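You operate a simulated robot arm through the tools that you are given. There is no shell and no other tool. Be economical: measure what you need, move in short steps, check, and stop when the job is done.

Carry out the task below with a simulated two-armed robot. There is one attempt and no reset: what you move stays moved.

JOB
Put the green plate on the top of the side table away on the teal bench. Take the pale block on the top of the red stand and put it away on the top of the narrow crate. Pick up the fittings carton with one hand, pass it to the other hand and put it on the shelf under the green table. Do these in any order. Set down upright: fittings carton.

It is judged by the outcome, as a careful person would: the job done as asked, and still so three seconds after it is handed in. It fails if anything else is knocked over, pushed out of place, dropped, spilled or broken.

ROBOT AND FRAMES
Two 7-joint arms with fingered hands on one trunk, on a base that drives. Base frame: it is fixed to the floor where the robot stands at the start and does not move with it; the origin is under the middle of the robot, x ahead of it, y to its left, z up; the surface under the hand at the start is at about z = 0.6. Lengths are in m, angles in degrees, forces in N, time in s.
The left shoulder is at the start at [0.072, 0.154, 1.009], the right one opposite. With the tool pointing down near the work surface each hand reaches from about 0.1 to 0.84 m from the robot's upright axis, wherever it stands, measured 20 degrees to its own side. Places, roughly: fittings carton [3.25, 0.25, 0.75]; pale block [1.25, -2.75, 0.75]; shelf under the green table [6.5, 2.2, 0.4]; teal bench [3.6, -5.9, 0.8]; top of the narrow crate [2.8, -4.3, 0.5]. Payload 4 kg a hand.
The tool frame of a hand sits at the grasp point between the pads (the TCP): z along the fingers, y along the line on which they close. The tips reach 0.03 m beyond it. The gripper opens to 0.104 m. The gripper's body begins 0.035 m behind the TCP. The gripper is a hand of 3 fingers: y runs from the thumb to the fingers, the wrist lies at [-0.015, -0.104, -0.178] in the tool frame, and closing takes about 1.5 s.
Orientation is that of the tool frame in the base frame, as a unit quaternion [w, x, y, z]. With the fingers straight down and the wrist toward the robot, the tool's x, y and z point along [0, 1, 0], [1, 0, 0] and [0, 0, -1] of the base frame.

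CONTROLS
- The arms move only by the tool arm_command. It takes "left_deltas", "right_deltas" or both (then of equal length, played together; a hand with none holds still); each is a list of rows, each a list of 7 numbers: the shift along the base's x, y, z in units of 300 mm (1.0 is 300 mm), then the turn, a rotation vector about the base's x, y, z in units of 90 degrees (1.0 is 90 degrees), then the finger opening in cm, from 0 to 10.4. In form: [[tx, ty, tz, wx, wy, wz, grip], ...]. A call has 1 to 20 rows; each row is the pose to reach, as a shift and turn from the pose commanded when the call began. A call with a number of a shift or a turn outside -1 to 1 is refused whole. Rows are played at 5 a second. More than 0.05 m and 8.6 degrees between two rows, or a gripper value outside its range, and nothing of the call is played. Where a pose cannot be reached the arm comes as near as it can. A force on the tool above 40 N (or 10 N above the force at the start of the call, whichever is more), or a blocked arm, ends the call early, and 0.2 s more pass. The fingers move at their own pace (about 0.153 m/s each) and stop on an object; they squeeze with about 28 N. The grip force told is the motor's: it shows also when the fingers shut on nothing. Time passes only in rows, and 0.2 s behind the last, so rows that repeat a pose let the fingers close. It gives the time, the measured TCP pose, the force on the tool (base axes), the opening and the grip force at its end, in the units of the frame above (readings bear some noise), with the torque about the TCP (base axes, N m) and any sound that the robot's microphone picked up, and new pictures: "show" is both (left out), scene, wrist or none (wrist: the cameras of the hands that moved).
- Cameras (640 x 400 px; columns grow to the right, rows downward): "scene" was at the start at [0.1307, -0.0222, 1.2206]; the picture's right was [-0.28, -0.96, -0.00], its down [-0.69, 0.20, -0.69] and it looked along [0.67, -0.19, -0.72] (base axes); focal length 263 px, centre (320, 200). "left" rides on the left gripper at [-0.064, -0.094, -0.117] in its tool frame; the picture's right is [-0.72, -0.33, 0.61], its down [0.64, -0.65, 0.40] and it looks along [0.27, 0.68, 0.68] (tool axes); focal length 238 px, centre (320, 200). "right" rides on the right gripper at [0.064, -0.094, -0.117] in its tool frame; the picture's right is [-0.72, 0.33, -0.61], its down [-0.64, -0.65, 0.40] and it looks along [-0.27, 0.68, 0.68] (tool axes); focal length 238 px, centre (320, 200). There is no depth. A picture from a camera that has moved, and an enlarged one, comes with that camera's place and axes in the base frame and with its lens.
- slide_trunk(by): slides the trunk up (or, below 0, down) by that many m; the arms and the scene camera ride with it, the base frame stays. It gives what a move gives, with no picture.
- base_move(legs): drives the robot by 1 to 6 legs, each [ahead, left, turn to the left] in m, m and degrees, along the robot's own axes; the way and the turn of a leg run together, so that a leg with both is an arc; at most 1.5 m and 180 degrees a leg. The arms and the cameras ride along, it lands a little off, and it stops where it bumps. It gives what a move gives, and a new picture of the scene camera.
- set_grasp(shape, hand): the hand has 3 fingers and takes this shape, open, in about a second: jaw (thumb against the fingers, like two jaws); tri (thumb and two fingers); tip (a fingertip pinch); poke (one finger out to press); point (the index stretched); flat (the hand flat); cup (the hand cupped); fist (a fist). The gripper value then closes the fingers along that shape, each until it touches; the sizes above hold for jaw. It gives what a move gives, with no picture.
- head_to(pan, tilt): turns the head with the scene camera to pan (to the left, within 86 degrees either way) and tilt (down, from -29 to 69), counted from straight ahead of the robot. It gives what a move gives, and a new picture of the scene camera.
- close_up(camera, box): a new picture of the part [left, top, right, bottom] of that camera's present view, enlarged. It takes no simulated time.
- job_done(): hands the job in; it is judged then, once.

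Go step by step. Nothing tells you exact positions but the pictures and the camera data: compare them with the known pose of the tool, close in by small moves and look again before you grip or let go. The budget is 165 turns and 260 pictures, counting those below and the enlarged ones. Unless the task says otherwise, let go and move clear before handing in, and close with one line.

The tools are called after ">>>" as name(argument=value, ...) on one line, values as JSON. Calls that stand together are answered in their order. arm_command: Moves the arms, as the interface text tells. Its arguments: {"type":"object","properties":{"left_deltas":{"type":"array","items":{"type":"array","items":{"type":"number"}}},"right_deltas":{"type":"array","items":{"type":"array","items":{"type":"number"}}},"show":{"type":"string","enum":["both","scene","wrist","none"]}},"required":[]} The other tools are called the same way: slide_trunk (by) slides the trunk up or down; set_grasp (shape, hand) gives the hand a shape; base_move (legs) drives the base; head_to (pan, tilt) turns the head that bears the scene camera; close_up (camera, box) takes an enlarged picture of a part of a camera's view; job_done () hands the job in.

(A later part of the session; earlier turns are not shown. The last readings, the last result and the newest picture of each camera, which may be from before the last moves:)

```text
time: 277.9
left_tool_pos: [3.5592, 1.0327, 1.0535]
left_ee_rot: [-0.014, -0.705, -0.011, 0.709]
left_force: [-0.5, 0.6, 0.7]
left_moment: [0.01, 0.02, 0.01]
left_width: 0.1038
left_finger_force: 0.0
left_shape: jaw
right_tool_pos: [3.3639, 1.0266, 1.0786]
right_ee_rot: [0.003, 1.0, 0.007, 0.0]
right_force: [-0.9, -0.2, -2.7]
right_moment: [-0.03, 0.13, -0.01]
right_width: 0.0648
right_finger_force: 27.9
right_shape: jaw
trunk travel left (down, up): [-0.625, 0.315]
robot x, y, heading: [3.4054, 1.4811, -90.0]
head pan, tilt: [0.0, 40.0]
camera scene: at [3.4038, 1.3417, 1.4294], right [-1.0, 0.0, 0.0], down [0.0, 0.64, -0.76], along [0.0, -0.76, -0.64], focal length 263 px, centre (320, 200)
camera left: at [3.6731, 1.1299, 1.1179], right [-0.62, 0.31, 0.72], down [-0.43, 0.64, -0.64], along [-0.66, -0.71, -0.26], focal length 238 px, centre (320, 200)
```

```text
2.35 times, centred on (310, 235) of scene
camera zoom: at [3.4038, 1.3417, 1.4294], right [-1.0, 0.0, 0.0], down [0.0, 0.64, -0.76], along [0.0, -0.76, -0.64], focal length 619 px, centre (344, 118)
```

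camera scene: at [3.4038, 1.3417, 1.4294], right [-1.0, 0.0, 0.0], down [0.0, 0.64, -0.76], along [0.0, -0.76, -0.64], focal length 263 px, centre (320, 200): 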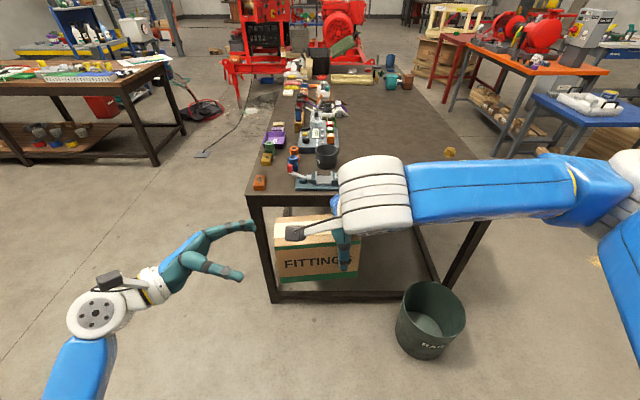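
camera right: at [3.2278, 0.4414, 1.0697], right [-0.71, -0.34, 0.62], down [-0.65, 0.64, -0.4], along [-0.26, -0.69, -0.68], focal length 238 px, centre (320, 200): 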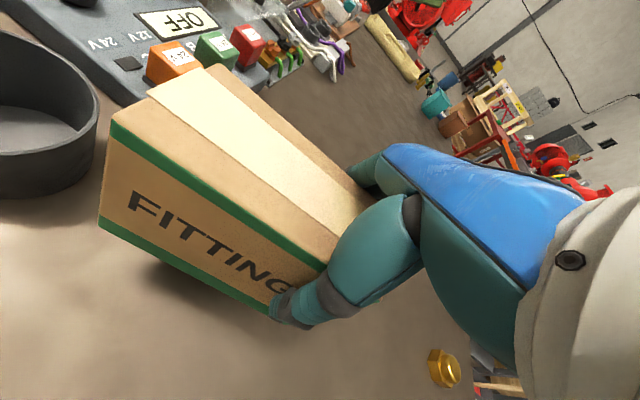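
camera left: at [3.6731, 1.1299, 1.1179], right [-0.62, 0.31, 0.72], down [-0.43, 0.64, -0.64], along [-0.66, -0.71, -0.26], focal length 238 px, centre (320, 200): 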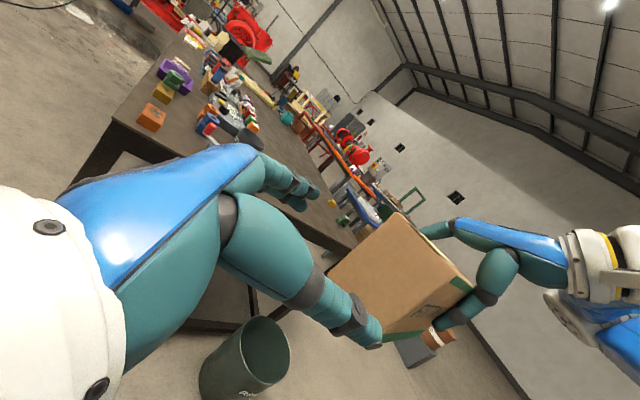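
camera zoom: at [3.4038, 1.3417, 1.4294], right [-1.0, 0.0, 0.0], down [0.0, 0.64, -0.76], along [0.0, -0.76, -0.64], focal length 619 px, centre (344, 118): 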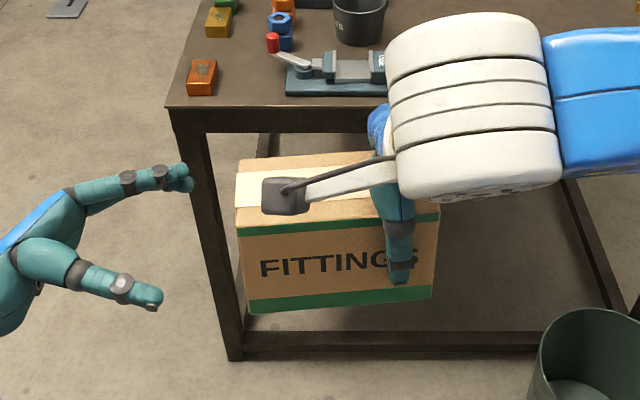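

The end face centre is about y 1.034, z 1.068, matching the left hand's line. I'll advance so thumb and fingers straddle the end.

>>> arm_command(left_deltas=[[-0.1, 0, 0.03, 0, 0, 0, 10.4], [-0.2, 0, 0.03, 0, 0, 0, 10.4], [-0.28, 0, 0.03, 0, 0, 0, 10.4], [-0.34, 0, 0.03, 0, 0, 0, 10.4]])

>>> close_up(camera="left", box=[200, 140, 520, 400])

>>> close_up(camera="scene", box=[200, 170, 400, 310])

```text
time: 278.9
left_tool_pos: [3.4578, 1.0338, 1.0629]
left_ee_rot: [-0.013, -0.705, -0.01, 0.709]
left_force: [5.9, 3.6, -0.8]
left_moment: [-0.03, 0.0, -0.19]
left_width: 0.1038
left_finger_force: 0.0
left_shape: jaw
right_tool_pos: [3.364, 1.0252, 1.0793]
right_ee_rot: [0.003, 1.0, 0.006, -0.002]
right_force: [-5.5, -4.7, -3.0]
right_moment: [-0.13, 0.22, -0.24]
right_width: 0.0647
right_finger_force: 27.8
right_shape: jaw
trunk travel left (down, up): [-0.625, 0.315]
robot x, y, heading: [3.4048, 1.4758, -90.1]
head pan, tilt: [0.0, 40.0]
camera scene: at [3.4038, 1.3415, 1.4294], right [-1.0, 0.0, 0.0], down [0.0, 0.64, -0.76], along [0.0, -0.76, -0.64], focal length 263 px, centre (320, 200)
camera left: at [3.5719, 1.131, 1.1264], right [-0.62, 0.31, 0.72], down [-0.43, 0.64, -0.64], along [-0.66, -0.71, -0.26], focal length 238 px, centre (320, 200)
```

scene: 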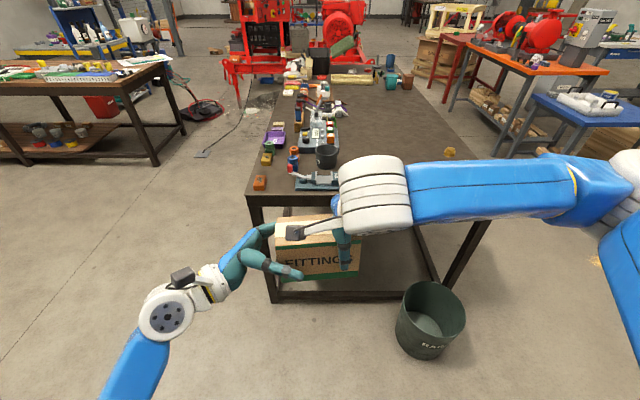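
left: 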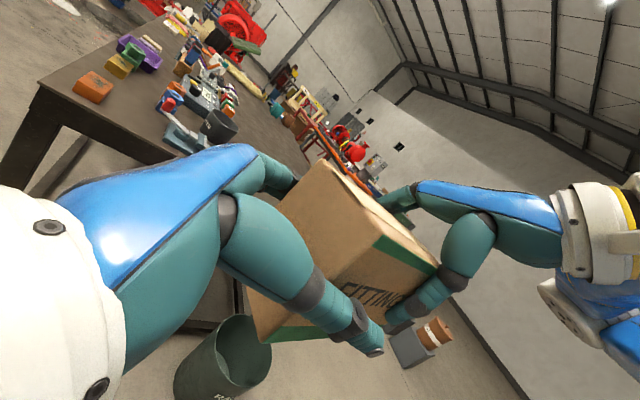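

```text
1.54 times, centred on (360, 270) of left
camera zoom: at [3.5719, 1.131, 1.1264], right [-0.62, 0.31, 0.72], down [-0.43, 0.64, -0.64], along [-0.66, -0.71, -0.26], focal length 367 px, centre (258, 92)
```

zoom: 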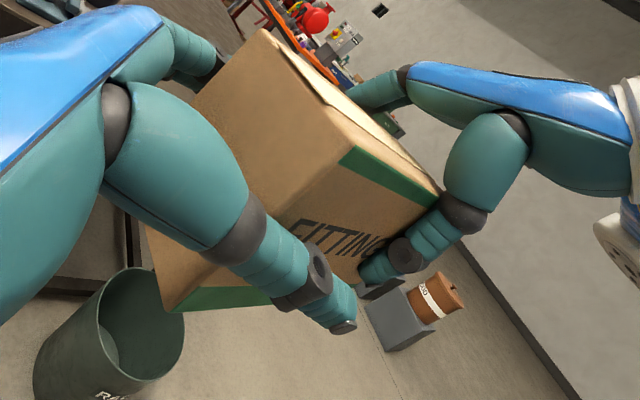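

```text
2.86 times, centred on (300, 240) of scene
camera zoom: at [3.4038, 1.3415, 1.4294], right [-1.0, 0.0, 0.0], down [0.0, 0.64, -0.76], along [0.0, -0.76, -0.64], focal length 751 px, centre (377, 86)
```

zoom: 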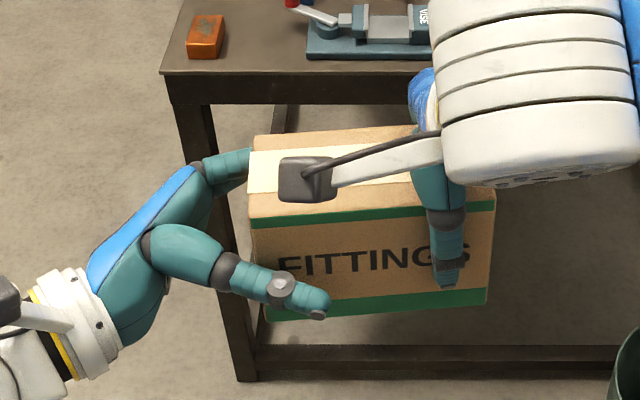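

The left palm just touches the end; thumb and fingers straddle it. I'll ease back 3 mm and close the left hand.

>>> arm_command(left_deltas=[[0.012, 0, 0, 0, 0, 0, 10.4], [0.012, 0, 0, 0, 0, 0, 8], [0.012, 0, 0, 0, 0, 0, 6], [0.012, 0, 0, 0, 0, 0, 4], [0.012, 0, 0, 0, 0, 0, 2], [0.012, 0, 0, 0, 0, 0, 0], [0.012, 0, 0, 0, 0, 0, 0], [0.012, 0, 0, 0, 0, 0, 0], [0.012, 0, 0, 0, 0, 0, 0]])

>>> close_up(camera="scene", box=[200, 170, 400, 310])

```text
time: 280.9
left_tool_pos: [3.4614, 1.0324, 1.0633]
left_ee_rot: [-0.012, -0.705, -0.01, 0.709]
left_force: [-3.9, 3.2, 2.9]
left_moment: [0.07, 0.02, 0.1]
left_width: 0.065
left_finger_force: 28.5
left_shape: jaw
right_tool_pos: [3.3658, 1.0265, 1.0791]
right_ee_rot: [0.002, 1.0, 0.007, -0.002]
right_force: [3.5, -2.0, -4.5]
right_moment: [-0.17, 0.3, -0.37]
right_width: 0.0641
right_finger_force: 28.0
right_shape: jaw
trunk travel left (down, up): [-0.625, 0.315]
robot x, y, heading: [3.4067, 1.4804, -90.2]
head pan, tilt: [0.0, 40.0]
camera scene: at [3.4044, 1.3417, 1.4294], right [-1.0, 0.0, 0.0], down [0.0, 0.64, -0.76], along [0.0, -0.76, -0.64], focal length 263 px, centre (320, 200)
camera left: at [3.576, 1.1309, 1.1264], right [-0.62, 0.31, 0.72], down [-0.43, 0.64, -0.64], along [-0.66, -0.71, -0.26], focal length 238 px, centre (320, 200)
```

scene: 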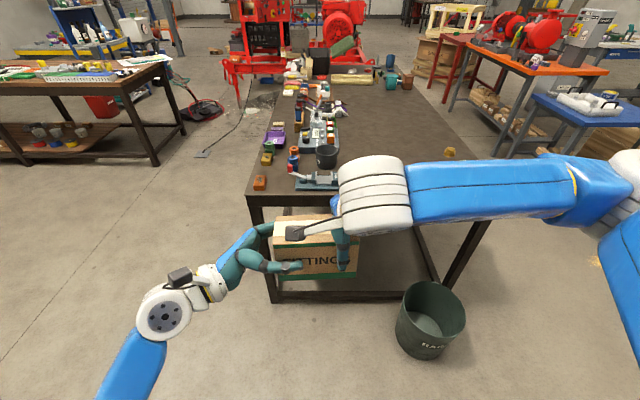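
left: 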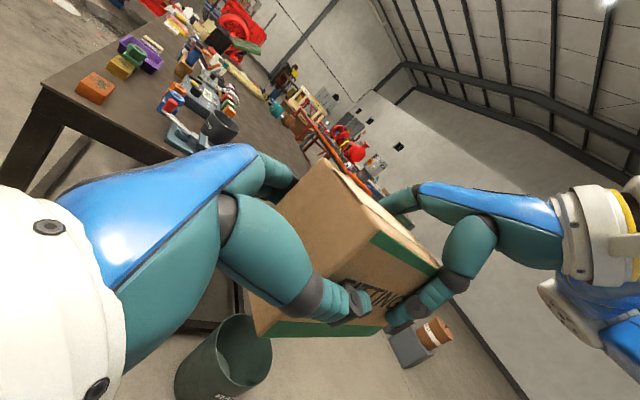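

```text
2.86 times, centred on (300, 240) of scene
camera zoom: at [3.4044, 1.3417, 1.4294], right [-1.0, 0.0, 0.0], down [0.0, 0.64, -0.76], along [0.0, -0.76, -0.64], focal length 751 px, centre (377, 86)
```

zoom: 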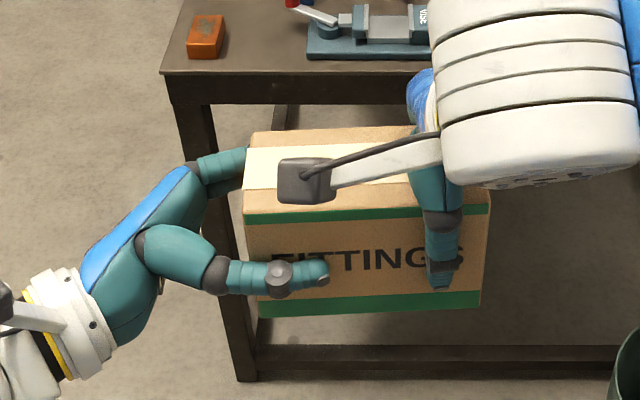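

Both hands hold the carton. I'll open the right hand and lift it straight up.

>>> arm_command(right_deltas=[[0, 0, 0, 0, 0, 0, 7], [0, 0, 0, 0, 0, 0, 8.5], [0, 0, 0, 0, 0, 0, 10.4], [0, 0, 0, 0, 0, 0, 10.4], [0, 0, 0, 0, 0, 0, 10.4]])

>>> close_up(camera="scene", box=[200, 170, 400, 310])

```text
time: 282.1
left_tool_pos: [3.4628, 1.0326, 1.0619]
left_ee_rot: [-0.013, -0.705, -0.01, 0.709]
left_force: [1.8, -3.3, -2.2]
left_moment: [0.08, -0.23, 0.22]
left_width: 0.0651
left_finger_force: 27.7
left_shape: jaw
right_tool_pos: [3.365, 1.0276, 1.0792]
right_ee_rot: [0.003, 1.0, 0.008, -0.001]
right_force: [-1.5, 3.1, 1.1]
right_moment: [-0.03, -0.05, 0.09]
right_width: 0.1038
right_finger_force: 0.0
right_shape: jaw
trunk travel left (down, up): [-0.625, 0.315]
robot x, y, heading: [3.4021, 1.4778, -90.1]
head pan, tilt: [0.0, 40.0]
camera scene: at [3.4044, 1.3417, 1.4294], right [-1.0, 0.0, 0.0], down [0.0, 0.64, -0.76], along [0.0, -0.76, -0.64], focal length 263 px, centre (320, 200)
camera right: at [3.4275, 1.1235, 1.1954], right [-0.71, -0.33, 0.62], down [-0.65, 0.64, -0.41], along [-0.26, -0.69, -0.67], focal length 238 px, centre (320, 200)
```

scene: 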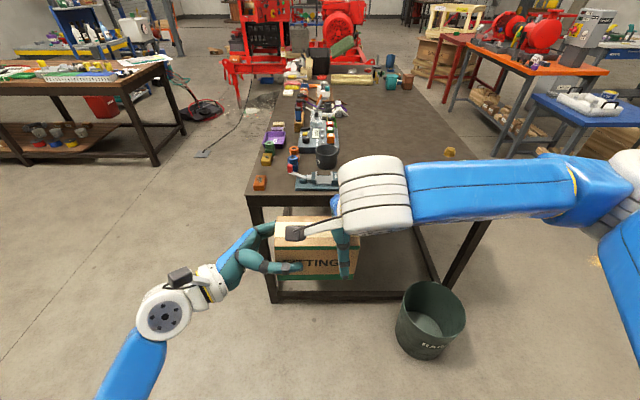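
right: 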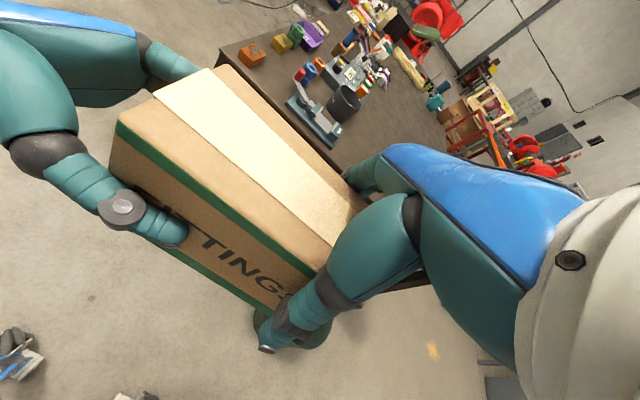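

```text
2.86 times, centred on (300, 240) of scene
camera zoom: at [3.4044, 1.3417, 1.4294], right [-1.0, 0.0, 0.0], down [0.0, 0.64, -0.76], along [0.0, -0.76, -0.64], focal length 751 px, centre (377, 86)
```

zoom: 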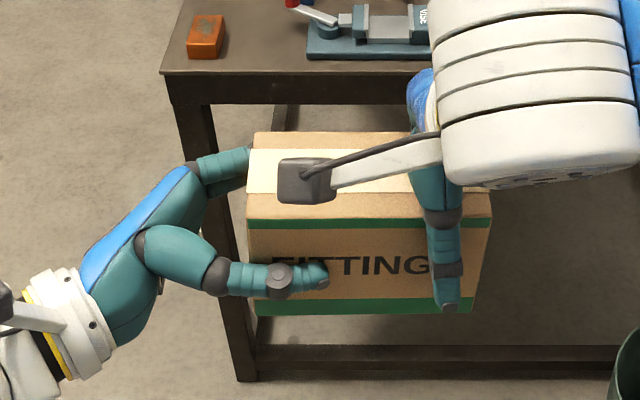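

The left hand carries it alone. I'll raise the right hand clear.

>>> arm_command(right_deltas=[[0, 0, 0.06, 0, 0, 0, 10.4], [0, 0, 0.14, 0, 0, 0, 10.4], [0, 0, 0.24, 0, 0, 0, 10.4], [-0.06, 0, 0.34, 0, 0, 0, 10.4], [-0.2, 0, 0.36, 0, 0, 0, 10.4], [-0.34, 0, 0.36, 0, 0, 0, 10.4], [-0.48, 0, 0.36, 0, 0, 0, 10.4], [-0.62, 0, 0.36, 0, 0, 0, 10.4]], show="scene")

>>> close_up(camera="scene", box=[150, 170, 400, 330])

```text
time: 283.9
left_tool_pos: [3.4605, 1.0354, 1.0639]
left_ee_rot: [-0.014, -0.706, -0.01, 0.708]
left_force: [-0.7, 0.6, -0.9]
left_moment: [-0.01, -0.15, 0.01]
left_width: 0.0652
left_finger_force: 28.0
left_shape: jaw
right_tool_pos: [3.1765, 1.0288, 1.1876]
right_ee_rot: [0.003, 1.0, 0.009, 0.0]
right_force: [-0.5, 1.3, 0.8]
right_moment: [0.03, -0.02, 0.0]
right_width: 0.1038
right_finger_force: 0.1
right_shape: jaw
trunk travel left (down, up): [-0.625, 0.315]
robot x, y, heading: [3.403, 1.4795, -90.1]
head pan, tilt: [0.0, 40.0]
camera scene: at [3.4015, 1.3446, 1.4297], right [-1.0, 0.0, 0.0], down [0.0, 0.64, -0.77], along [0.0, -0.77, -0.64], focal length 263 px, centre (320, 200)
```

scene: 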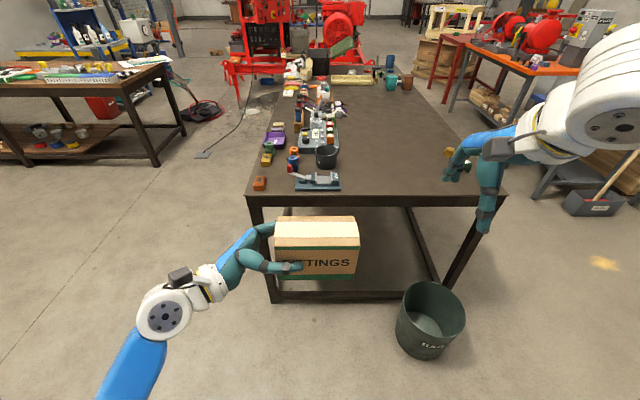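

```text
2.50 times, centred on (275, 250) of scene
camera zoom: at [3.4015, 1.3446, 1.4297], right [-1.0, 0.0, 0.0], down [0.0, 0.64, -0.77], along [0.0, -0.77, -0.64], focal length 658 px, centre (432, 75)
```

zoom: 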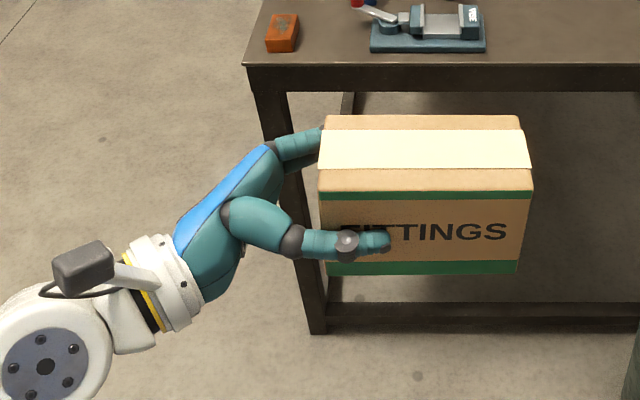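

The pass is complete; the carton is upright in the left hand. I'll turn toward the green table and look at the way.

>>> base_move(legs=[[0, 0, 90]])

>>> head_to(pan=15, tilt=25)

```text
time: 288.2
left_tool_pos: [3.8486, 1.5406, 1.0629]
left_ee_rot: [0.512, 0.489, 0.509, -0.49]
left_force: [0.3, 0.2, -0.2]
left_moment: [0.15, -0.03, -0.02]
left_width: 0.0649
left_finger_force: 27.6
left_shape: jaw
right_tool_pos: [3.8587, 1.2586, 1.1874]
right_ee_rot: [0.002, 0.698, 0.717, 0.0]
right_force: [-0.4, -0.1, 0.4]
right_moment: [-0.01, 0.04, 0.01]
right_width: 0.1038
right_finger_force: 0.0
right_shape: jaw
trunk travel left (down, up): [-0.625, 0.315]
robot x, y, heading: [3.4065, 1.4778, 0.5]
head pan, tilt: [0.0, 40.0]
camera scene: at [3.5419, 1.4801, 1.4295], right [0.01, -1.0, 0.0], down [-0.64, -0.01, -0.76], along [0.76, 0.01, -0.64], focal length 263 px, centre (320, 200)
```

scene: 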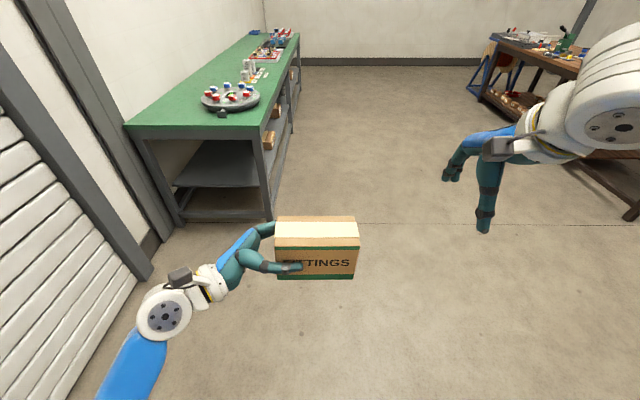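

```text
time: 288.9
left_tool_pos: [3.8492, 1.5413, 1.0635]
left_ee_rot: [0.513, 0.49, 0.508, -0.489]
left_force: [-0.5, -0.8, 0.2]
left_moment: [0.16, 0.02, -0.02]
left_width: 0.0649
left_finger_force: 28.5
left_shape: jaw
right_tool_pos: [3.858, 1.258, 1.1883]
right_ee_rot: [0.003, 0.698, 0.716, 0.0]
right_force: [0.3, -0.1, 0.0]
right_moment: [0.02, 0.03, -0.02]
right_width: 0.1041
right_finger_force: 0.1
right_shape: jaw
trunk travel left (down, up): [-0.625, 0.315]
robot x, y, heading: [3.4035, 1.4768, 0.9]
head pan, tilt: [15.0, 25.0]
camera scene: at [3.5458, 1.5042, 1.4527], right [0.27, -0.96, 0.0], down [-0.41, -0.11, -0.91], along [0.87, 0.24, -0.42], focal length 263 px, centre (320, 200)
```

scene: 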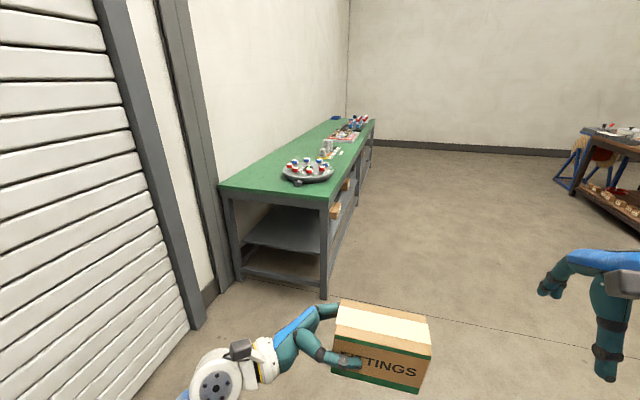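

The green table's front runs along y≈1.87 with a shelf at about z 0.42. I'll drive along it, turn to face it, and study the shelf.

>>> base_move(legs=[[0.2, -0.35, -0.9], [1.3, 0, 0], [1.2, 0, 0], [0, 0, 90]])

>>> head_to(pan=0, tilt=45)

```text
time: 307.1
left_tool_pos: [6.0607, 1.5444, 1.063]
left_ee_rot: [0.707, -0.001, 0.707, 0.005]
left_force: [-0.4, 0.3, -0.4]
left_moment: [0.0, 0.17, 0.02]
left_width: 0.0647
left_finger_force: 27.8
left_shape: jaw
right_tool_pos: [6.3436, 1.5443, 1.1875]
right_ee_rot: [0.0, 0.003, 1.0, 0.003]
right_force: [0.1, 0.0, -0.8]
right_moment: [-0.03, -0.01, -0.01]
right_width: 0.1038
right_finger_force: 0.2
right_shape: jaw
trunk travel left (down, up): [-0.625, 0.315]
robot x, y, heading: [6.1091, 1.0959, 88.8]
head pan, tilt: [15.0, 25.0]
camera scene: at [6.0898, 1.2411, 1.4528], right [0.97, 0.24, 0.0], down [0.1, -0.41, -0.91], along [-0.22, 0.88, -0.42], focal length 263 px, centre (320, 200)
```

scene: 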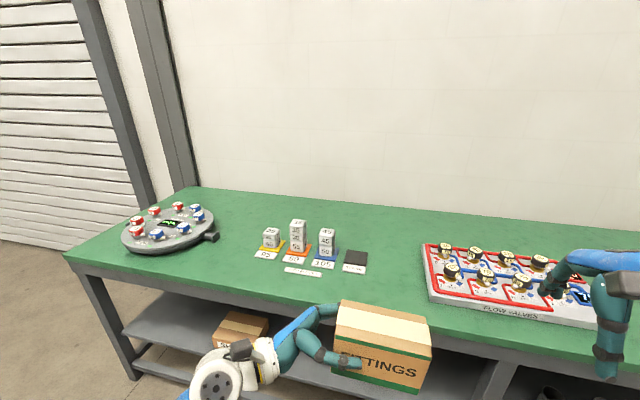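

```text
time: 307.9
left_tool_pos: [6.0591, 1.5426, 1.0631]
left_ee_rot: [0.708, -0.002, 0.706, 0.006]
left_force: [-0.7, 0.6, 0.1]
left_moment: [-0.03, 0.15, -0.03]
left_width: 0.0647
left_finger_force: 28.2
left_shape: jaw
right_tool_pos: [6.3439, 1.5431, 1.1876]
right_ee_rot: [0.001, 0.003, 1.0, 0.004]
right_force: [-0.1, -0.2, 0.5]
right_moment: [-0.02, 0.03, 0.03]
right_width: 0.1042
right_finger_force: 0.0
right_shape: jaw
trunk travel left (down, up): [-0.625, 0.315]
robot x, y, heading: [6.1083, 1.0971, 88.8]
head pan, tilt: [0.0, 45.0]
camera scene: at [6.1131, 1.2329, 1.4223], right [1.0, -0.02, 0.0], down [-0.02, -0.71, -0.71], along [0.01, 0.71, -0.71], focal length 263 px, centre (320, 200)
```

scene: 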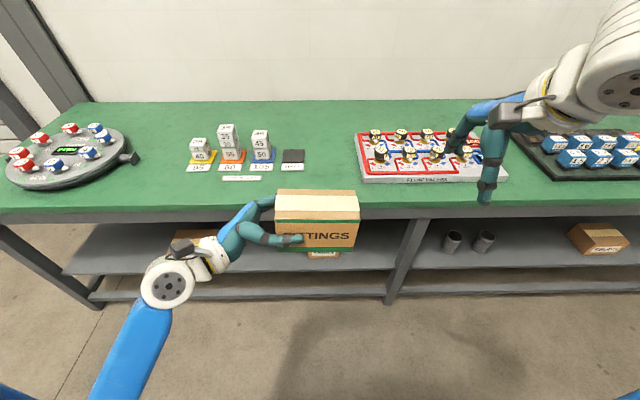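

I need a better look under the tabletop. I'll back up, tuck the right hand to the side, lower the trunk and look at the shelf straight on.

>>> base_move(legs=[[-0.5, 0, 1.2]])

>>> arm_command(right_deltas=[[0.12, -0.05, -0.02, 0, 0, 0, 10.4], [0.24, -0.1, -0.04, 0, 0, 0, 10.4], [0.36, -0.15, -0.06, 0, 0, 0, 10.4], [0.48, -0.22, -0.1, 0, 0, 0, 10.4], [0.56, -0.34, -0.14, 0, 0, 0, 10.4], [0.64, -0.46, -0.18, 0, 0, 0, 10.4], [0.7, -0.58, -0.22, 0, 0, 0, 10.4]], show="none")

>>> slide_trunk(by=-0.4)

>>> head_to(pan=0, tilt=20)

```text
time: 310.9
left_tool_pos: [6.0453, 1.0442, 1.0625]
left_ee_rot: [0.708, -0.011, 0.706, 0.013]
left_force: [0.2, -0.6, -0.2]
left_moment: [0.02, 0.16, 0.0]
left_width: 0.0648
left_finger_force: 27.8
left_shape: jaw
right_tool_pos: [6.3287, 1.0516, 1.1854]
right_ee_rot: [0.001, -0.01, 1.0, 0.002]
right_force: [-0.2, -0.4, 0.1]
right_moment: [-0.02, -0.01, 0.02]
right_width: 0.1038
right_finger_force: 0.1
right_shape: jaw
trunk travel left (down, up): [-0.625, 0.315]
robot x, y, heading: [6.1038, 0.5981, 90.3]
head pan, tilt: [0.0, 45.0]
camera scene: at [6.1049, 0.7359, 1.422], right [1.0, 0.0, 0.0], down [0.0, -0.71, -0.7], along [0.0, 0.7, -0.71], focal length 263 px, centre (320, 200)
```

scene: 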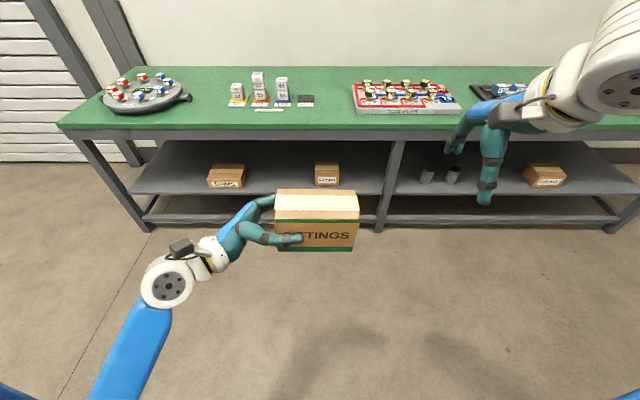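

```text
time: 312.5
left_tool_pos: [6.0468, 1.044, 1.064]
left_ee_rot: [0.708, -0.011, 0.706, 0.015]
left_force: [0.9, 1.2, -0.3]
left_moment: [-0.01, 0.13, 0.0]
left_width: 0.0649
left_finger_force: 28.3
left_shape: jaw
right_tool_pos: [6.5064, 0.9351, 1.1341]
right_ee_rot: [-0.001, -0.01, 1.0, 0.001]
right_force: [0.1, 0.5, -0.2]
right_moment: [-0.02, -0.02, 0.0]
right_width: 0.1037
right_finger_force: 0.1
right_shape: jaw
right hand out of reach, approached as far as the arm can: row 6, 7
trunk travel left (down, up): [-0.625, 0.315]
robot x, y, heading: [6.1035, 0.6015, 90.2]
head pan, tilt: [0.0, 45.0]
```

```text
time: 316.3
left_tool_pos: [6.0436, 1.0416, 0.6634]
left_ee_rot: [0.708, -0.011, 0.706, 0.015]
left_force: [0.1, -0.2, 0.8]
left_moment: [0.01, 0.16, 0.03]
left_width: 0.0647
left_finger_force: 28.3
left_shape: jaw
right_tool_pos: [6.5051, 0.933, 0.7354]
right_ee_rot: [0.0, -0.01, 1.0, 0.003]
right_force: [-0.4, 0.6, 0.6]
right_moment: [-0.01, 0.01, 0.0]
right_width: 0.1036
right_finger_force: 0.0
right_shape: jaw
trunk travel left (down, up): [-0.225, 0.715]
robot x, y, heading: [6.1046, 0.5982, 90.0]
head pan, tilt: [0.0, 45.0]
```

```text
time: 317.2
left_tool_pos: [6.0438, 1.0425, 0.6641]
left_ee_rot: [0.708, -0.009, 0.706, 0.015]
left_force: [0.0, 0.5, -0.4]
left_moment: [0.0, 0.14, 0.0]
left_width: 0.0648
left_finger_force: 27.8
left_shape: jaw
right_tool_pos: [6.5057, 0.9323, 0.7349]
right_ee_rot: [0.0, -0.009, 1.0, 0.003]
right_force: [-0.3, -0.2, 0.1]
right_moment: [0.01, -0.02, -0.01]
right_width: 0.1039
right_finger_force: 0.1
right_shape: jaw
trunk travel left (down, up): [-0.225, 0.715]
robot x, y, heading: [6.103, 0.5972, 90.4]
head pan, tilt: [0.0, 20.0]
camera scene: at [6.105, 0.7445, 1.0609], right [1.0, 0.0, 0.0], down [0.0, -0.34, -0.94], along [0.0, 0.94, -0.34], focal length 263 px, centre (320, 200)
```

scene: 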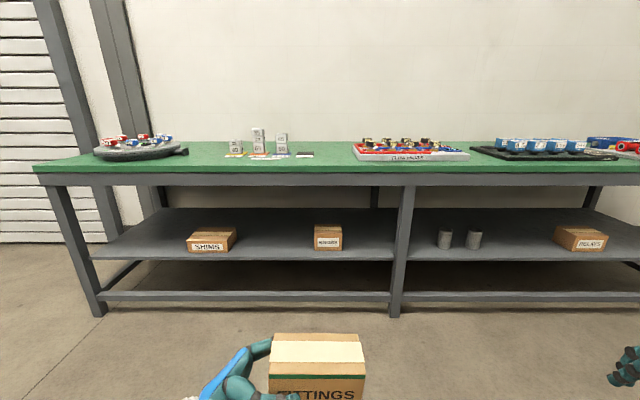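

The shelf (z≈0.37) has a free gap between SHIMS (ends x≈5.68) and WASHERS (starts x≈6.07). I'll aim the carton at x≈5.97, lower the trunk so its bottom is about 5 cm above the shelf, and check.

>>> base_move(legs=[[0, 0.13, -0.3]])

>>> slide_trunk(by=-0.175)

>>> base_move(legs=[[0.45, 0, 0]])

>>> close_up(camera="left", box=[0, 0, 640, 400])

```text
time: 318.5
left_tool_pos: [5.9193, 1.0426, 0.6635]
left_ee_rot: [0.708, -0.008, 0.706, 0.013]
left_force: [0.4, 0.2, 0.5]
left_moment: [0.03, 0.15, 0.01]
left_width: 0.0649
left_finger_force: 27.9
left_shape: jaw
right_tool_pos: [6.3793, 0.9312, 0.7343]
right_ee_rot: [0.001, -0.006, 1.0, 0.003]
right_force: [-0.5, -0.3, 0.8]
right_moment: [0.01, -0.05, 0.04]
right_width: 0.104
right_finger_force: 0.0
right_shape: jaw
trunk travel left (down, up): [-0.225, 0.715]
robot x, y, heading: [5.9749, 0.5966, 90.0]
head pan, tilt: [0.0, 20.0]
camera scene: at [5.9799, 0.7445, 1.0609], right [1.0, 0.0, 0.0], down [0.0, -0.34, -0.94], along [0.0, 0.94, -0.34], focal length 263 px, centre (320, 200)
```

scene: 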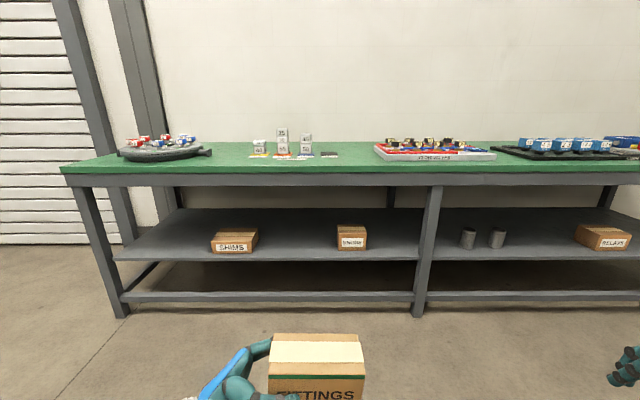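

```text
time: 320.4
left_tool_pos: [5.9182, 1.0422, 0.4885]
left_ee_rot: [0.708, -0.009, 0.706, 0.013]
left_force: [0.6, 0.6, 0.6]
left_moment: [0.02, 0.15, 0.01]
left_width: 0.0648
left_finger_force: 28.0
left_shape: jaw
right_tool_pos: [6.3774, 0.9311, 0.5602]
right_ee_rot: [0.0, -0.007, 1.0, 0.002]
right_force: [-0.6, 0.0, 0.2]
right_moment: [0.01, -0.03, 0.02]
right_width: 0.104
right_finger_force: 0.1
right_shape: jaw
trunk travel left (down, up): [-0.05, 0.89]
robot x, y, heading: [5.9785, 0.5994, 90.0]
head pan, tilt: [0.0, 20.0]
```

```text
time: 323.1
left_tool_pos: [5.9166, 1.4873, 0.4885]
left_ee_rot: [0.709, -0.01, 0.705, 0.013]
left_force: [-0.5, 0.0, 0.4]
left_moment: [0.0, 0.14, -0.01]
left_width: 0.0647
left_finger_force: 28.0
left_shape: jaw
right_tool_pos: [6.3787, 1.3778, 0.5606]
right_ee_rot: [0.001, -0.008, 1.0, 0.002]
right_force: [0.1, 0.5, 0.7]
right_moment: [0.0, -0.01, -0.01]
right_width: 0.1042
right_finger_force: 0.1
right_shape: jaw
trunk travel left (down, up): [-0.05, 0.89]
robot x, y, heading: [5.9743, 1.0456, 89.8]
head pan, tilt: [0.0, 20.0]
camera scene: at [5.9775, 1.1898, 0.8859], right [1.0, 0.0, 0.0], down [0.0, -0.34, -0.94], along [0.0, 0.94, -0.34], focal length 263 px, centre (320, 200)
```

scene: 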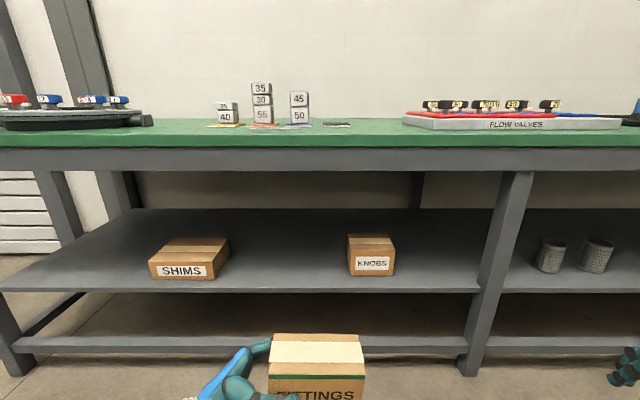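

```text
1.00 times, centred on (320, 200) of left (not enlarged: the box is as wide or as high as the picture)
camera zoom: at [5.8026, 1.3885, 0.552], right [0.62, -0.31, 0.72], down [0.43, -0.64, -0.64], along [0.66, 0.71, -0.26], focal length 238 px, centre (320, 200)
```

zoom: 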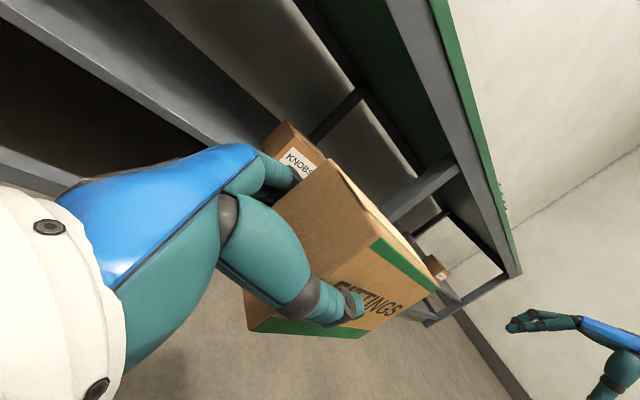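

The gap is confirmed: carton fits between SHIMS and KNOBS, with bottom about 7 cm above the shelf. I'll move in, shifting 3 cm left.

>>> base_move(legs=[[0.2, 0.03, 0], [0.14, 0, 0]])

>>> head_to(pan=0, tilt=45)

>>> close_up(camera="left", box=[0, 0, 640, 400])

```text
time: 325.6
left_tool_pos: [5.8885, 1.8263, 0.4886]
left_ee_rot: [0.709, -0.009, 0.705, 0.013]
left_force: [0.9, 0.6, 0.9]
left_moment: [-0.01, 0.15, -0.01]
left_width: 0.0647
left_finger_force: 28.3
left_shape: jaw
right_tool_pos: [6.3492, 1.7158, 0.5592]
right_ee_rot: [0.0, -0.007, 1.0, 0.003]
right_force: [0.4, -1.0, -0.2]
right_moment: [0.04, 0.02, -0.01]
right_width: 0.1041
right_finger_force: 0.1
right_shape: jaw
trunk travel left (down, up): [-0.05, 0.89]
robot x, y, heading: [5.9452, 1.3849, 89.6]
head pan, tilt: [0.0, 20.0]
camera scene: at [5.9479, 1.5288, 0.8859], right [1.0, 0.0, 0.0], down [0.0, -0.34, -0.94], along [0.0, 0.94, -0.34], focal length 263 px, centre (320, 200)
```

scene: 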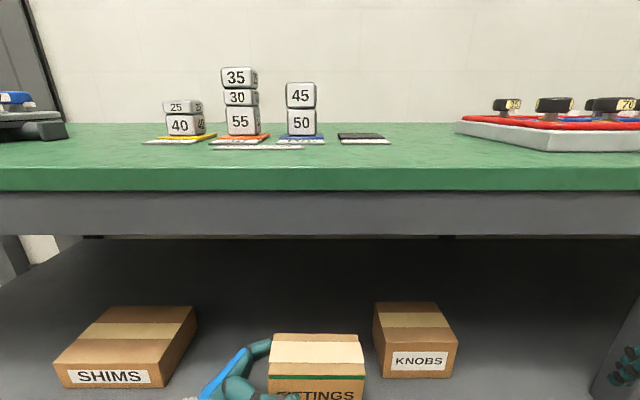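

```text
time: 326.5
left_tool_pos: [5.8866, 1.8264, 0.4891]
left_ee_rot: [0.708, -0.008, 0.706, 0.014]
left_force: [0.3, 0.1, 0.3]
left_moment: [-0.01, 0.14, -0.01]
left_width: 0.0648
left_finger_force: 28.0
left_shape: jaw
right_tool_pos: [6.3484, 1.7158, 0.5598]
right_ee_rot: [0.001, -0.008, 1.0, 0.003]
right_force: [0.7, -0.1, 0.8]
right_moment: [0.0, 0.03, 0.04]
right_width: 0.1041
right_finger_force: 0.1
right_shape: jaw
trunk travel left (down, up): [-0.05, 0.89]
robot x, y, heading: [5.9442, 1.3812, 89.7]
head pan, tilt: [0.0, 45.0]
camera scene: at [5.9478, 1.5168, 0.8474], right [1.0, 0.0, 0.0], down [0.0, -0.71, -0.71], along [0.0, 0.71, -0.71], focal length 263 px, centre (320, 200)
```

scene: 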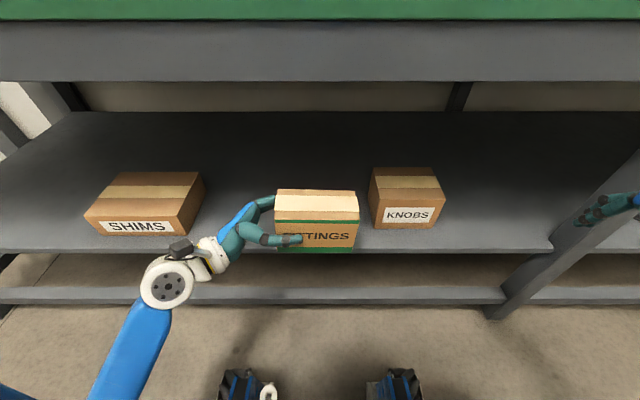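

```text
1.00 times, centred on (320, 200) of left (not enlarged: the box is as wide or as high as the picture)
camera zoom: at [5.7733, 1.7277, 0.552], right [0.62, -0.31, 0.72], down [0.43, -0.64, -0.64], along [0.66, 0.71, -0.26], focal length 238 px, centre (320, 200)
```

zoom: 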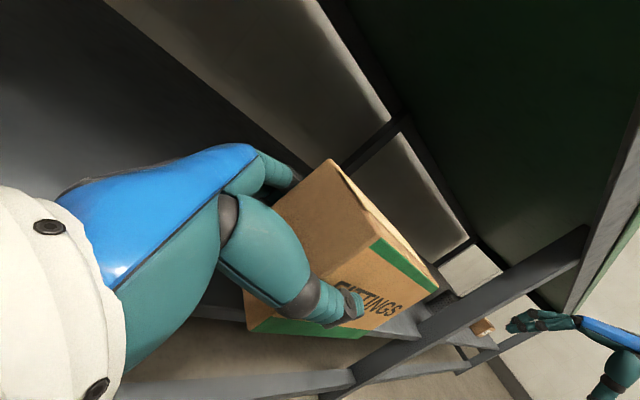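

All clear. I'll extend the arm 11.5 cm so the carton is over the shelf.

>>> arm_command(left_deltas=[[0, 0.1, 0, 0, 0, 0, 0], [0, 0.2, 0, 0, 0, 0, 0], [0, 0.3, 0, 0, 0, 0, 0], [0, 0.38, 0, 0, 0, 0, 0]])

>>> close_up(camera="scene", box=[120, 130, 460, 300])

```text
time: 327.5
left_tool_pos: [5.8884, 1.9407, 0.4881]
left_ee_rot: [0.709, -0.009, 0.705, 0.013]
left_force: [0.0, 0.1, 0.7]
left_moment: [0.0, 0.13, 0.03]
left_width: 0.0647
left_finger_force: 28.2
left_shape: jaw
right_tool_pos: [6.3498, 1.7142, 0.5603]
right_ee_rot: [0.001, -0.008, 1.0, 0.003]
right_force: [-0.4, 0.4, 0.3]
right_moment: [0.01, 0.01, 0.0]
right_width: 0.1037
right_finger_force: 0.1
right_shape: jaw
trunk travel left (down, up): [-0.05, 0.89]
robot x, y, heading: [5.9449, 1.3846, 89.9]
head pan, tilt: [0.0, 45.0]
camera scene: at [5.9478, 1.5172, 0.8472], right [1.0, 0.0, 0.0], down [0.0, -0.71, -0.71], along [0.0, 0.71, -0.71], focal length 263 px, centre (320, 200)
camera left: at [5.7739, 1.8414, 0.5514], right [0.62, -0.31, 0.72], down [0.43, -0.64, -0.64], along [0.66, 0.71, -0.26], focal length 238 px, centre (320, 200)
```

scene: 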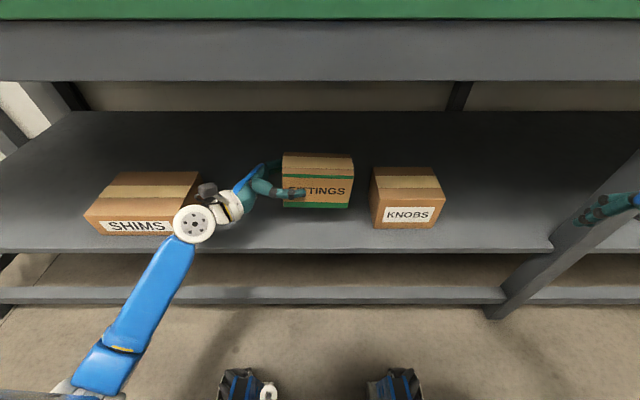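
left: 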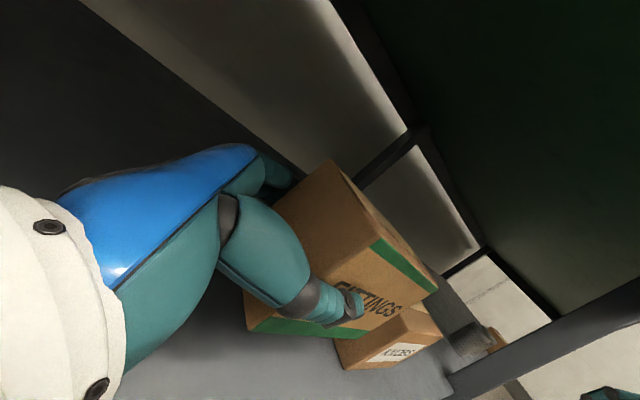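

```text
1.88 times, centred on (290, 215) of scene
camera zoom: at [5.9478, 1.5172, 0.8472], right [1.0, 0.0, 0.0], down [0.0, -0.71, -0.71], along [0.0, 0.71, -0.71], focal length 495 px, centre (376, 172)
```

zoom: 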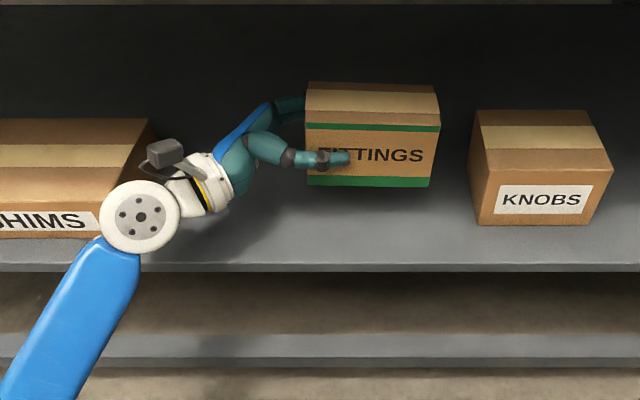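

Everything clears. I'll lower the carton toward the shelf.

>>> arm_command(left_deltas=[[0.03, 0, -0.06, 0, 0, 0, 0], [0.04, 0, -0.12, 0, 0, 0, 0], [0.04, 0, -0.18, 0, 0, 0, 0]])

>>> close_up(camera="scene", box=[120, 130, 460, 300])

```text
time: 328.3
left_tool_pos: [5.9006, 1.9403, 0.4345]
left_ee_rot: [0.709, -0.009, 0.706, 0.013]
left_force: [-0.7, 0.3, -0.7]
left_moment: [0.0, 0.13, -0.02]
left_width: 0.0647
left_finger_force: 28.1
left_shape: jaw
right_tool_pos: [6.3486, 1.7157, 0.56]
right_ee_rot: [0.001, -0.007, 1.0, 0.003]
right_force: [0.5, 0.3, 0.4]
right_moment: [-0.01, 0.02, -0.01]
right_width: 0.1037
right_finger_force: 0.1
right_shape: jaw
trunk travel left (down, up): [-0.05, 0.89]
robot x, y, heading: [5.9476, 1.384, 90.0]
head pan, tilt: [0.0, 45.0]
camera scene: at [5.9479, 1.5172, 0.8472], right [1.0, 0.0, 0.0], down [0.0, -0.71, -0.71], along [0.0, 0.71, -0.71], focal length 263 px, centre (320, 200)
camera left: at [5.7856, 1.8414, 0.4976], right [0.62, -0.31, 0.72], down [0.43, -0.64, -0.64], along [0.66, 0.71, -0.26], focal length 238 px, centre (320, 200)
```

scene: 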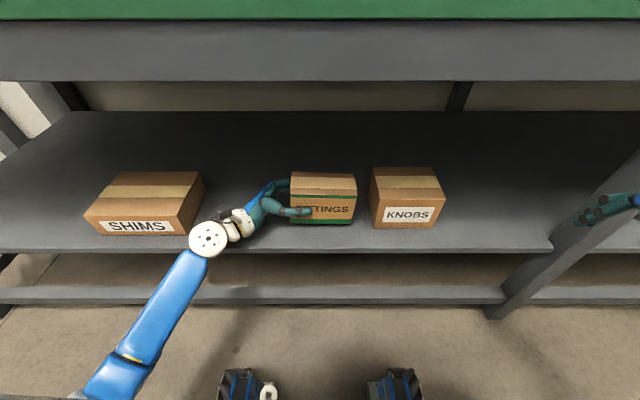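
left: 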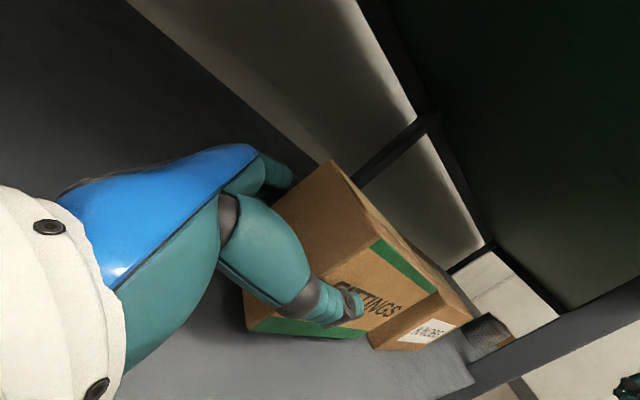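

```text
1.88 times, centred on (290, 215) of scene
camera zoom: at [5.9479, 1.5172, 0.8472], right [1.0, 0.0, 0.0], down [0.0, -0.71, -0.71], along [0.0, 0.71, -0.71], focal length 495 px, centre (376, 172)
```

zoom: 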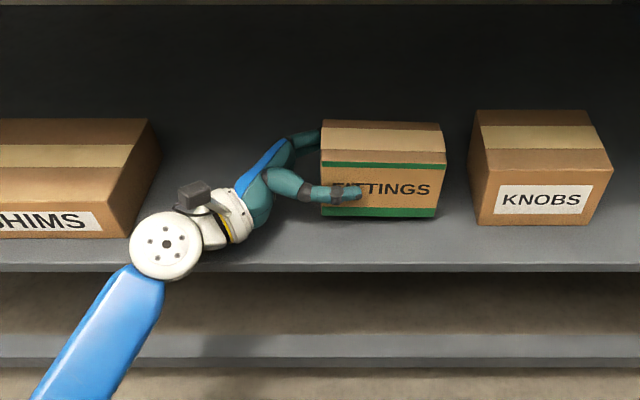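

About 2 cm remain. I'll lower in small steps, watching the force.

>>> arm_command(left_deltas=[[0, 0, -0.02, 0, 0, 0, 0], [0, 0, -0.04, 0, 0, 0, 0], [0, 0, -0.04, 0, 0, 0, 0]], show="none")

>>> arm_command(left_deltas=[[0, 0, -0.01, 0, 0, 0, 0], [0, 0, -0.017, 0, 0, 0, 0], [0, 0, -0.017, 0, 0, 0, 0]], show="none")

```text
time: 329.1
left_tool_pos: [5.8988, 1.9404, 0.4232]
left_ee_rot: [0.709, -0.009, 0.705, 0.013]
left_force: [-0.7, 0.6, -0.1]
left_moment: [0.0, 0.14, -0.03]
left_width: 0.0648
left_finger_force: 28.0
left_shape: jaw
right_tool_pos: [6.349, 1.7143, 0.5601]
right_ee_rot: [0.001, -0.008, 1.0, 0.003]
right_force: [0.3, -0.6, 1.1]
right_moment: [0.03, 0.0, -0.03]
right_width: 0.1041
right_finger_force: 0.2
right_shape: jaw
trunk travel left (down, up): [-0.05, 0.89]
robot x, y, heading: [5.9444, 1.38, 89.7]
head pan, tilt: [0.0, 45.0]
```

```text
time: 329.9
left_tool_pos: [5.8994, 1.9395, 0.4167]
left_ee_rot: [0.709, -0.009, 0.705, 0.013]
left_force: [0.7, -0.6, 0.3]
left_moment: [0.05, 0.01, 0.02]
left_width: 0.0647
left_finger_force: 28.0
left_shape: jaw
right_tool_pos: [6.3484, 1.7158, 0.561]
right_ee_rot: [0.0, -0.007, 1.0, 0.002]
right_force: [-0.3, -1.0, 0.6]
right_moment: [0.01, 0.03, 0.0]
right_width: 0.1042
right_finger_force: 0.0
right_shape: jaw
trunk travel left (down, up): [-0.05, 0.89]
robot x, y, heading: [5.946, 1.3838, 90.1]
head pan, tilt: [0.0, 45.0]
```

The moment dropped to zero, a sign of first contact. I'll lower a bit more.

>>> arm_command(left_deltas=[[0, 0, -0.008, 0, 0, 0, 0], [0, 0, -0.014, 0, 0, 0, 0], [0, 0, -0.014, 0, 0, 0, 0]], show="scene")

>>> close_up(camera="scene", box=[220, 150, 420, 270])

```text
time: 330.7
left_tool_pos: [5.9001, 1.9402, 0.4134]
left_ee_rot: [0.709, -0.008, 0.705, 0.013]
left_force: [-0.2, 0.1, -0.8]
left_moment: [0.11, -0.09, 0.06]
left_width: 0.0647
left_finger_force: 28.0
left_shape: jaw
right_tool_pos: [6.3481, 1.7152, 0.5598]
right_ee_rot: [0.0, -0.008, 1.0, 0.003]
right_force: [0.0, 0.3, -0.7]
right_moment: [0.0, -0.03, 0.0]
right_width: 0.104
right_finger_force: 0.0
right_shape: jaw
trunk travel left (down, up): [-0.05, 0.89]
robot x, y, heading: [5.9475, 1.3814, 89.9]
head pan, tilt: [0.0, 45.0]
camera scene: at [5.9478, 1.5169, 0.8473], right [1.0, 0.0, 0.0], down [0.0, -0.71, -0.71], along [0.0, 0.71, -0.71], focal length 263 px, centre (320, 200)
```

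scene: 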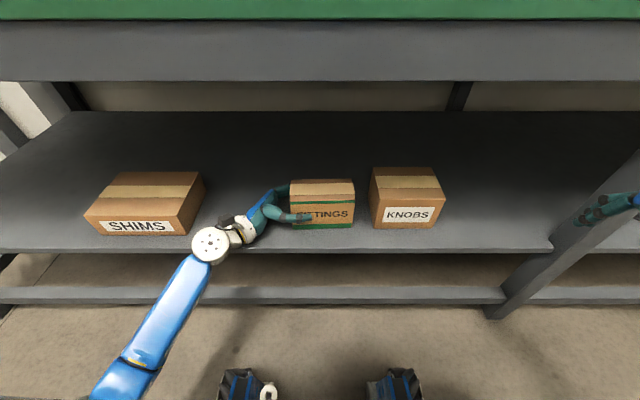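

```text
3.20 times, centred on (320, 210) of scene
camera zoom: at [5.9478, 1.5169, 0.8473], right [1.0, 0.0, 0.0], down [0.0, -0.71, -0.71], along [0.0, 0.71, -0.71], focal length 842 px, centre (320, 168)
```

zoom: 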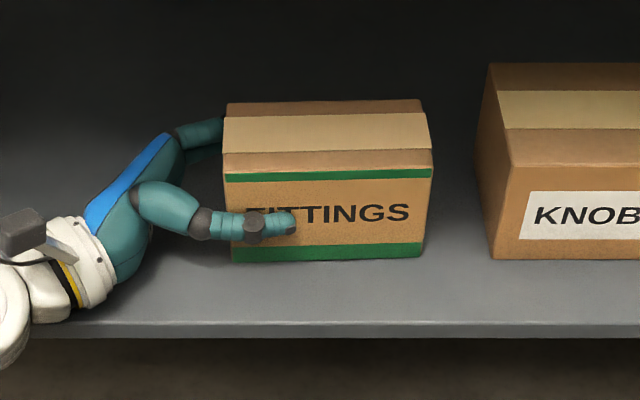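

Contact at the far end is growing. A few more millimetres to seat it fully.

>>> arm_command(left_deltas=[[0, 0, -0.007, 0, 0, 0, 0], [0, 0, -0.013, 0, 0, 0, 0], [0, 0, -0.013, 0, 0, 0, 0]], show="none")

>>> close_up(camera="scene", box=[220, 150, 420, 270])

```text
time: 331.5
left_tool_pos: [5.9, 1.9391, 0.414]
left_ee_rot: [0.708, -0.006, 0.706, 0.016]
left_force: [0.8, -1.6, 0.2]
left_moment: [0.06, -0.05, -0.08]
left_width: 0.065
left_finger_force: 27.9
left_shape: jaw
right_tool_pos: [6.3487, 1.7149, 0.5618]
right_ee_rot: [0.0, -0.008, 1.0, 0.004]
right_force: [0.0, 0.0, 0.1]
right_moment: [0.02, 0.01, 0.01]
right_width: 0.104
right_finger_force: 0.1
right_shape: jaw
trunk travel left (down, up): [-0.05, 0.89]
robot x, y, heading: [5.9434, 1.3833, 90.0]
head pan, tilt: [0.0, 45.0]
```

```text
3.20 times, centred on (320, 210) of scene
camera zoom: at [5.9484, 1.5148, 0.8482], right [1.0, 0.0, 0.0], down [0.0, -0.71, -0.71], along [0.0, 0.71, -0.71], focal length 842 px, centre (320, 168)
```

zoom: 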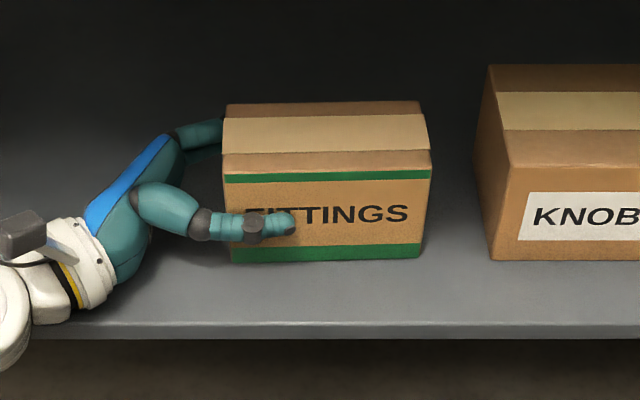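

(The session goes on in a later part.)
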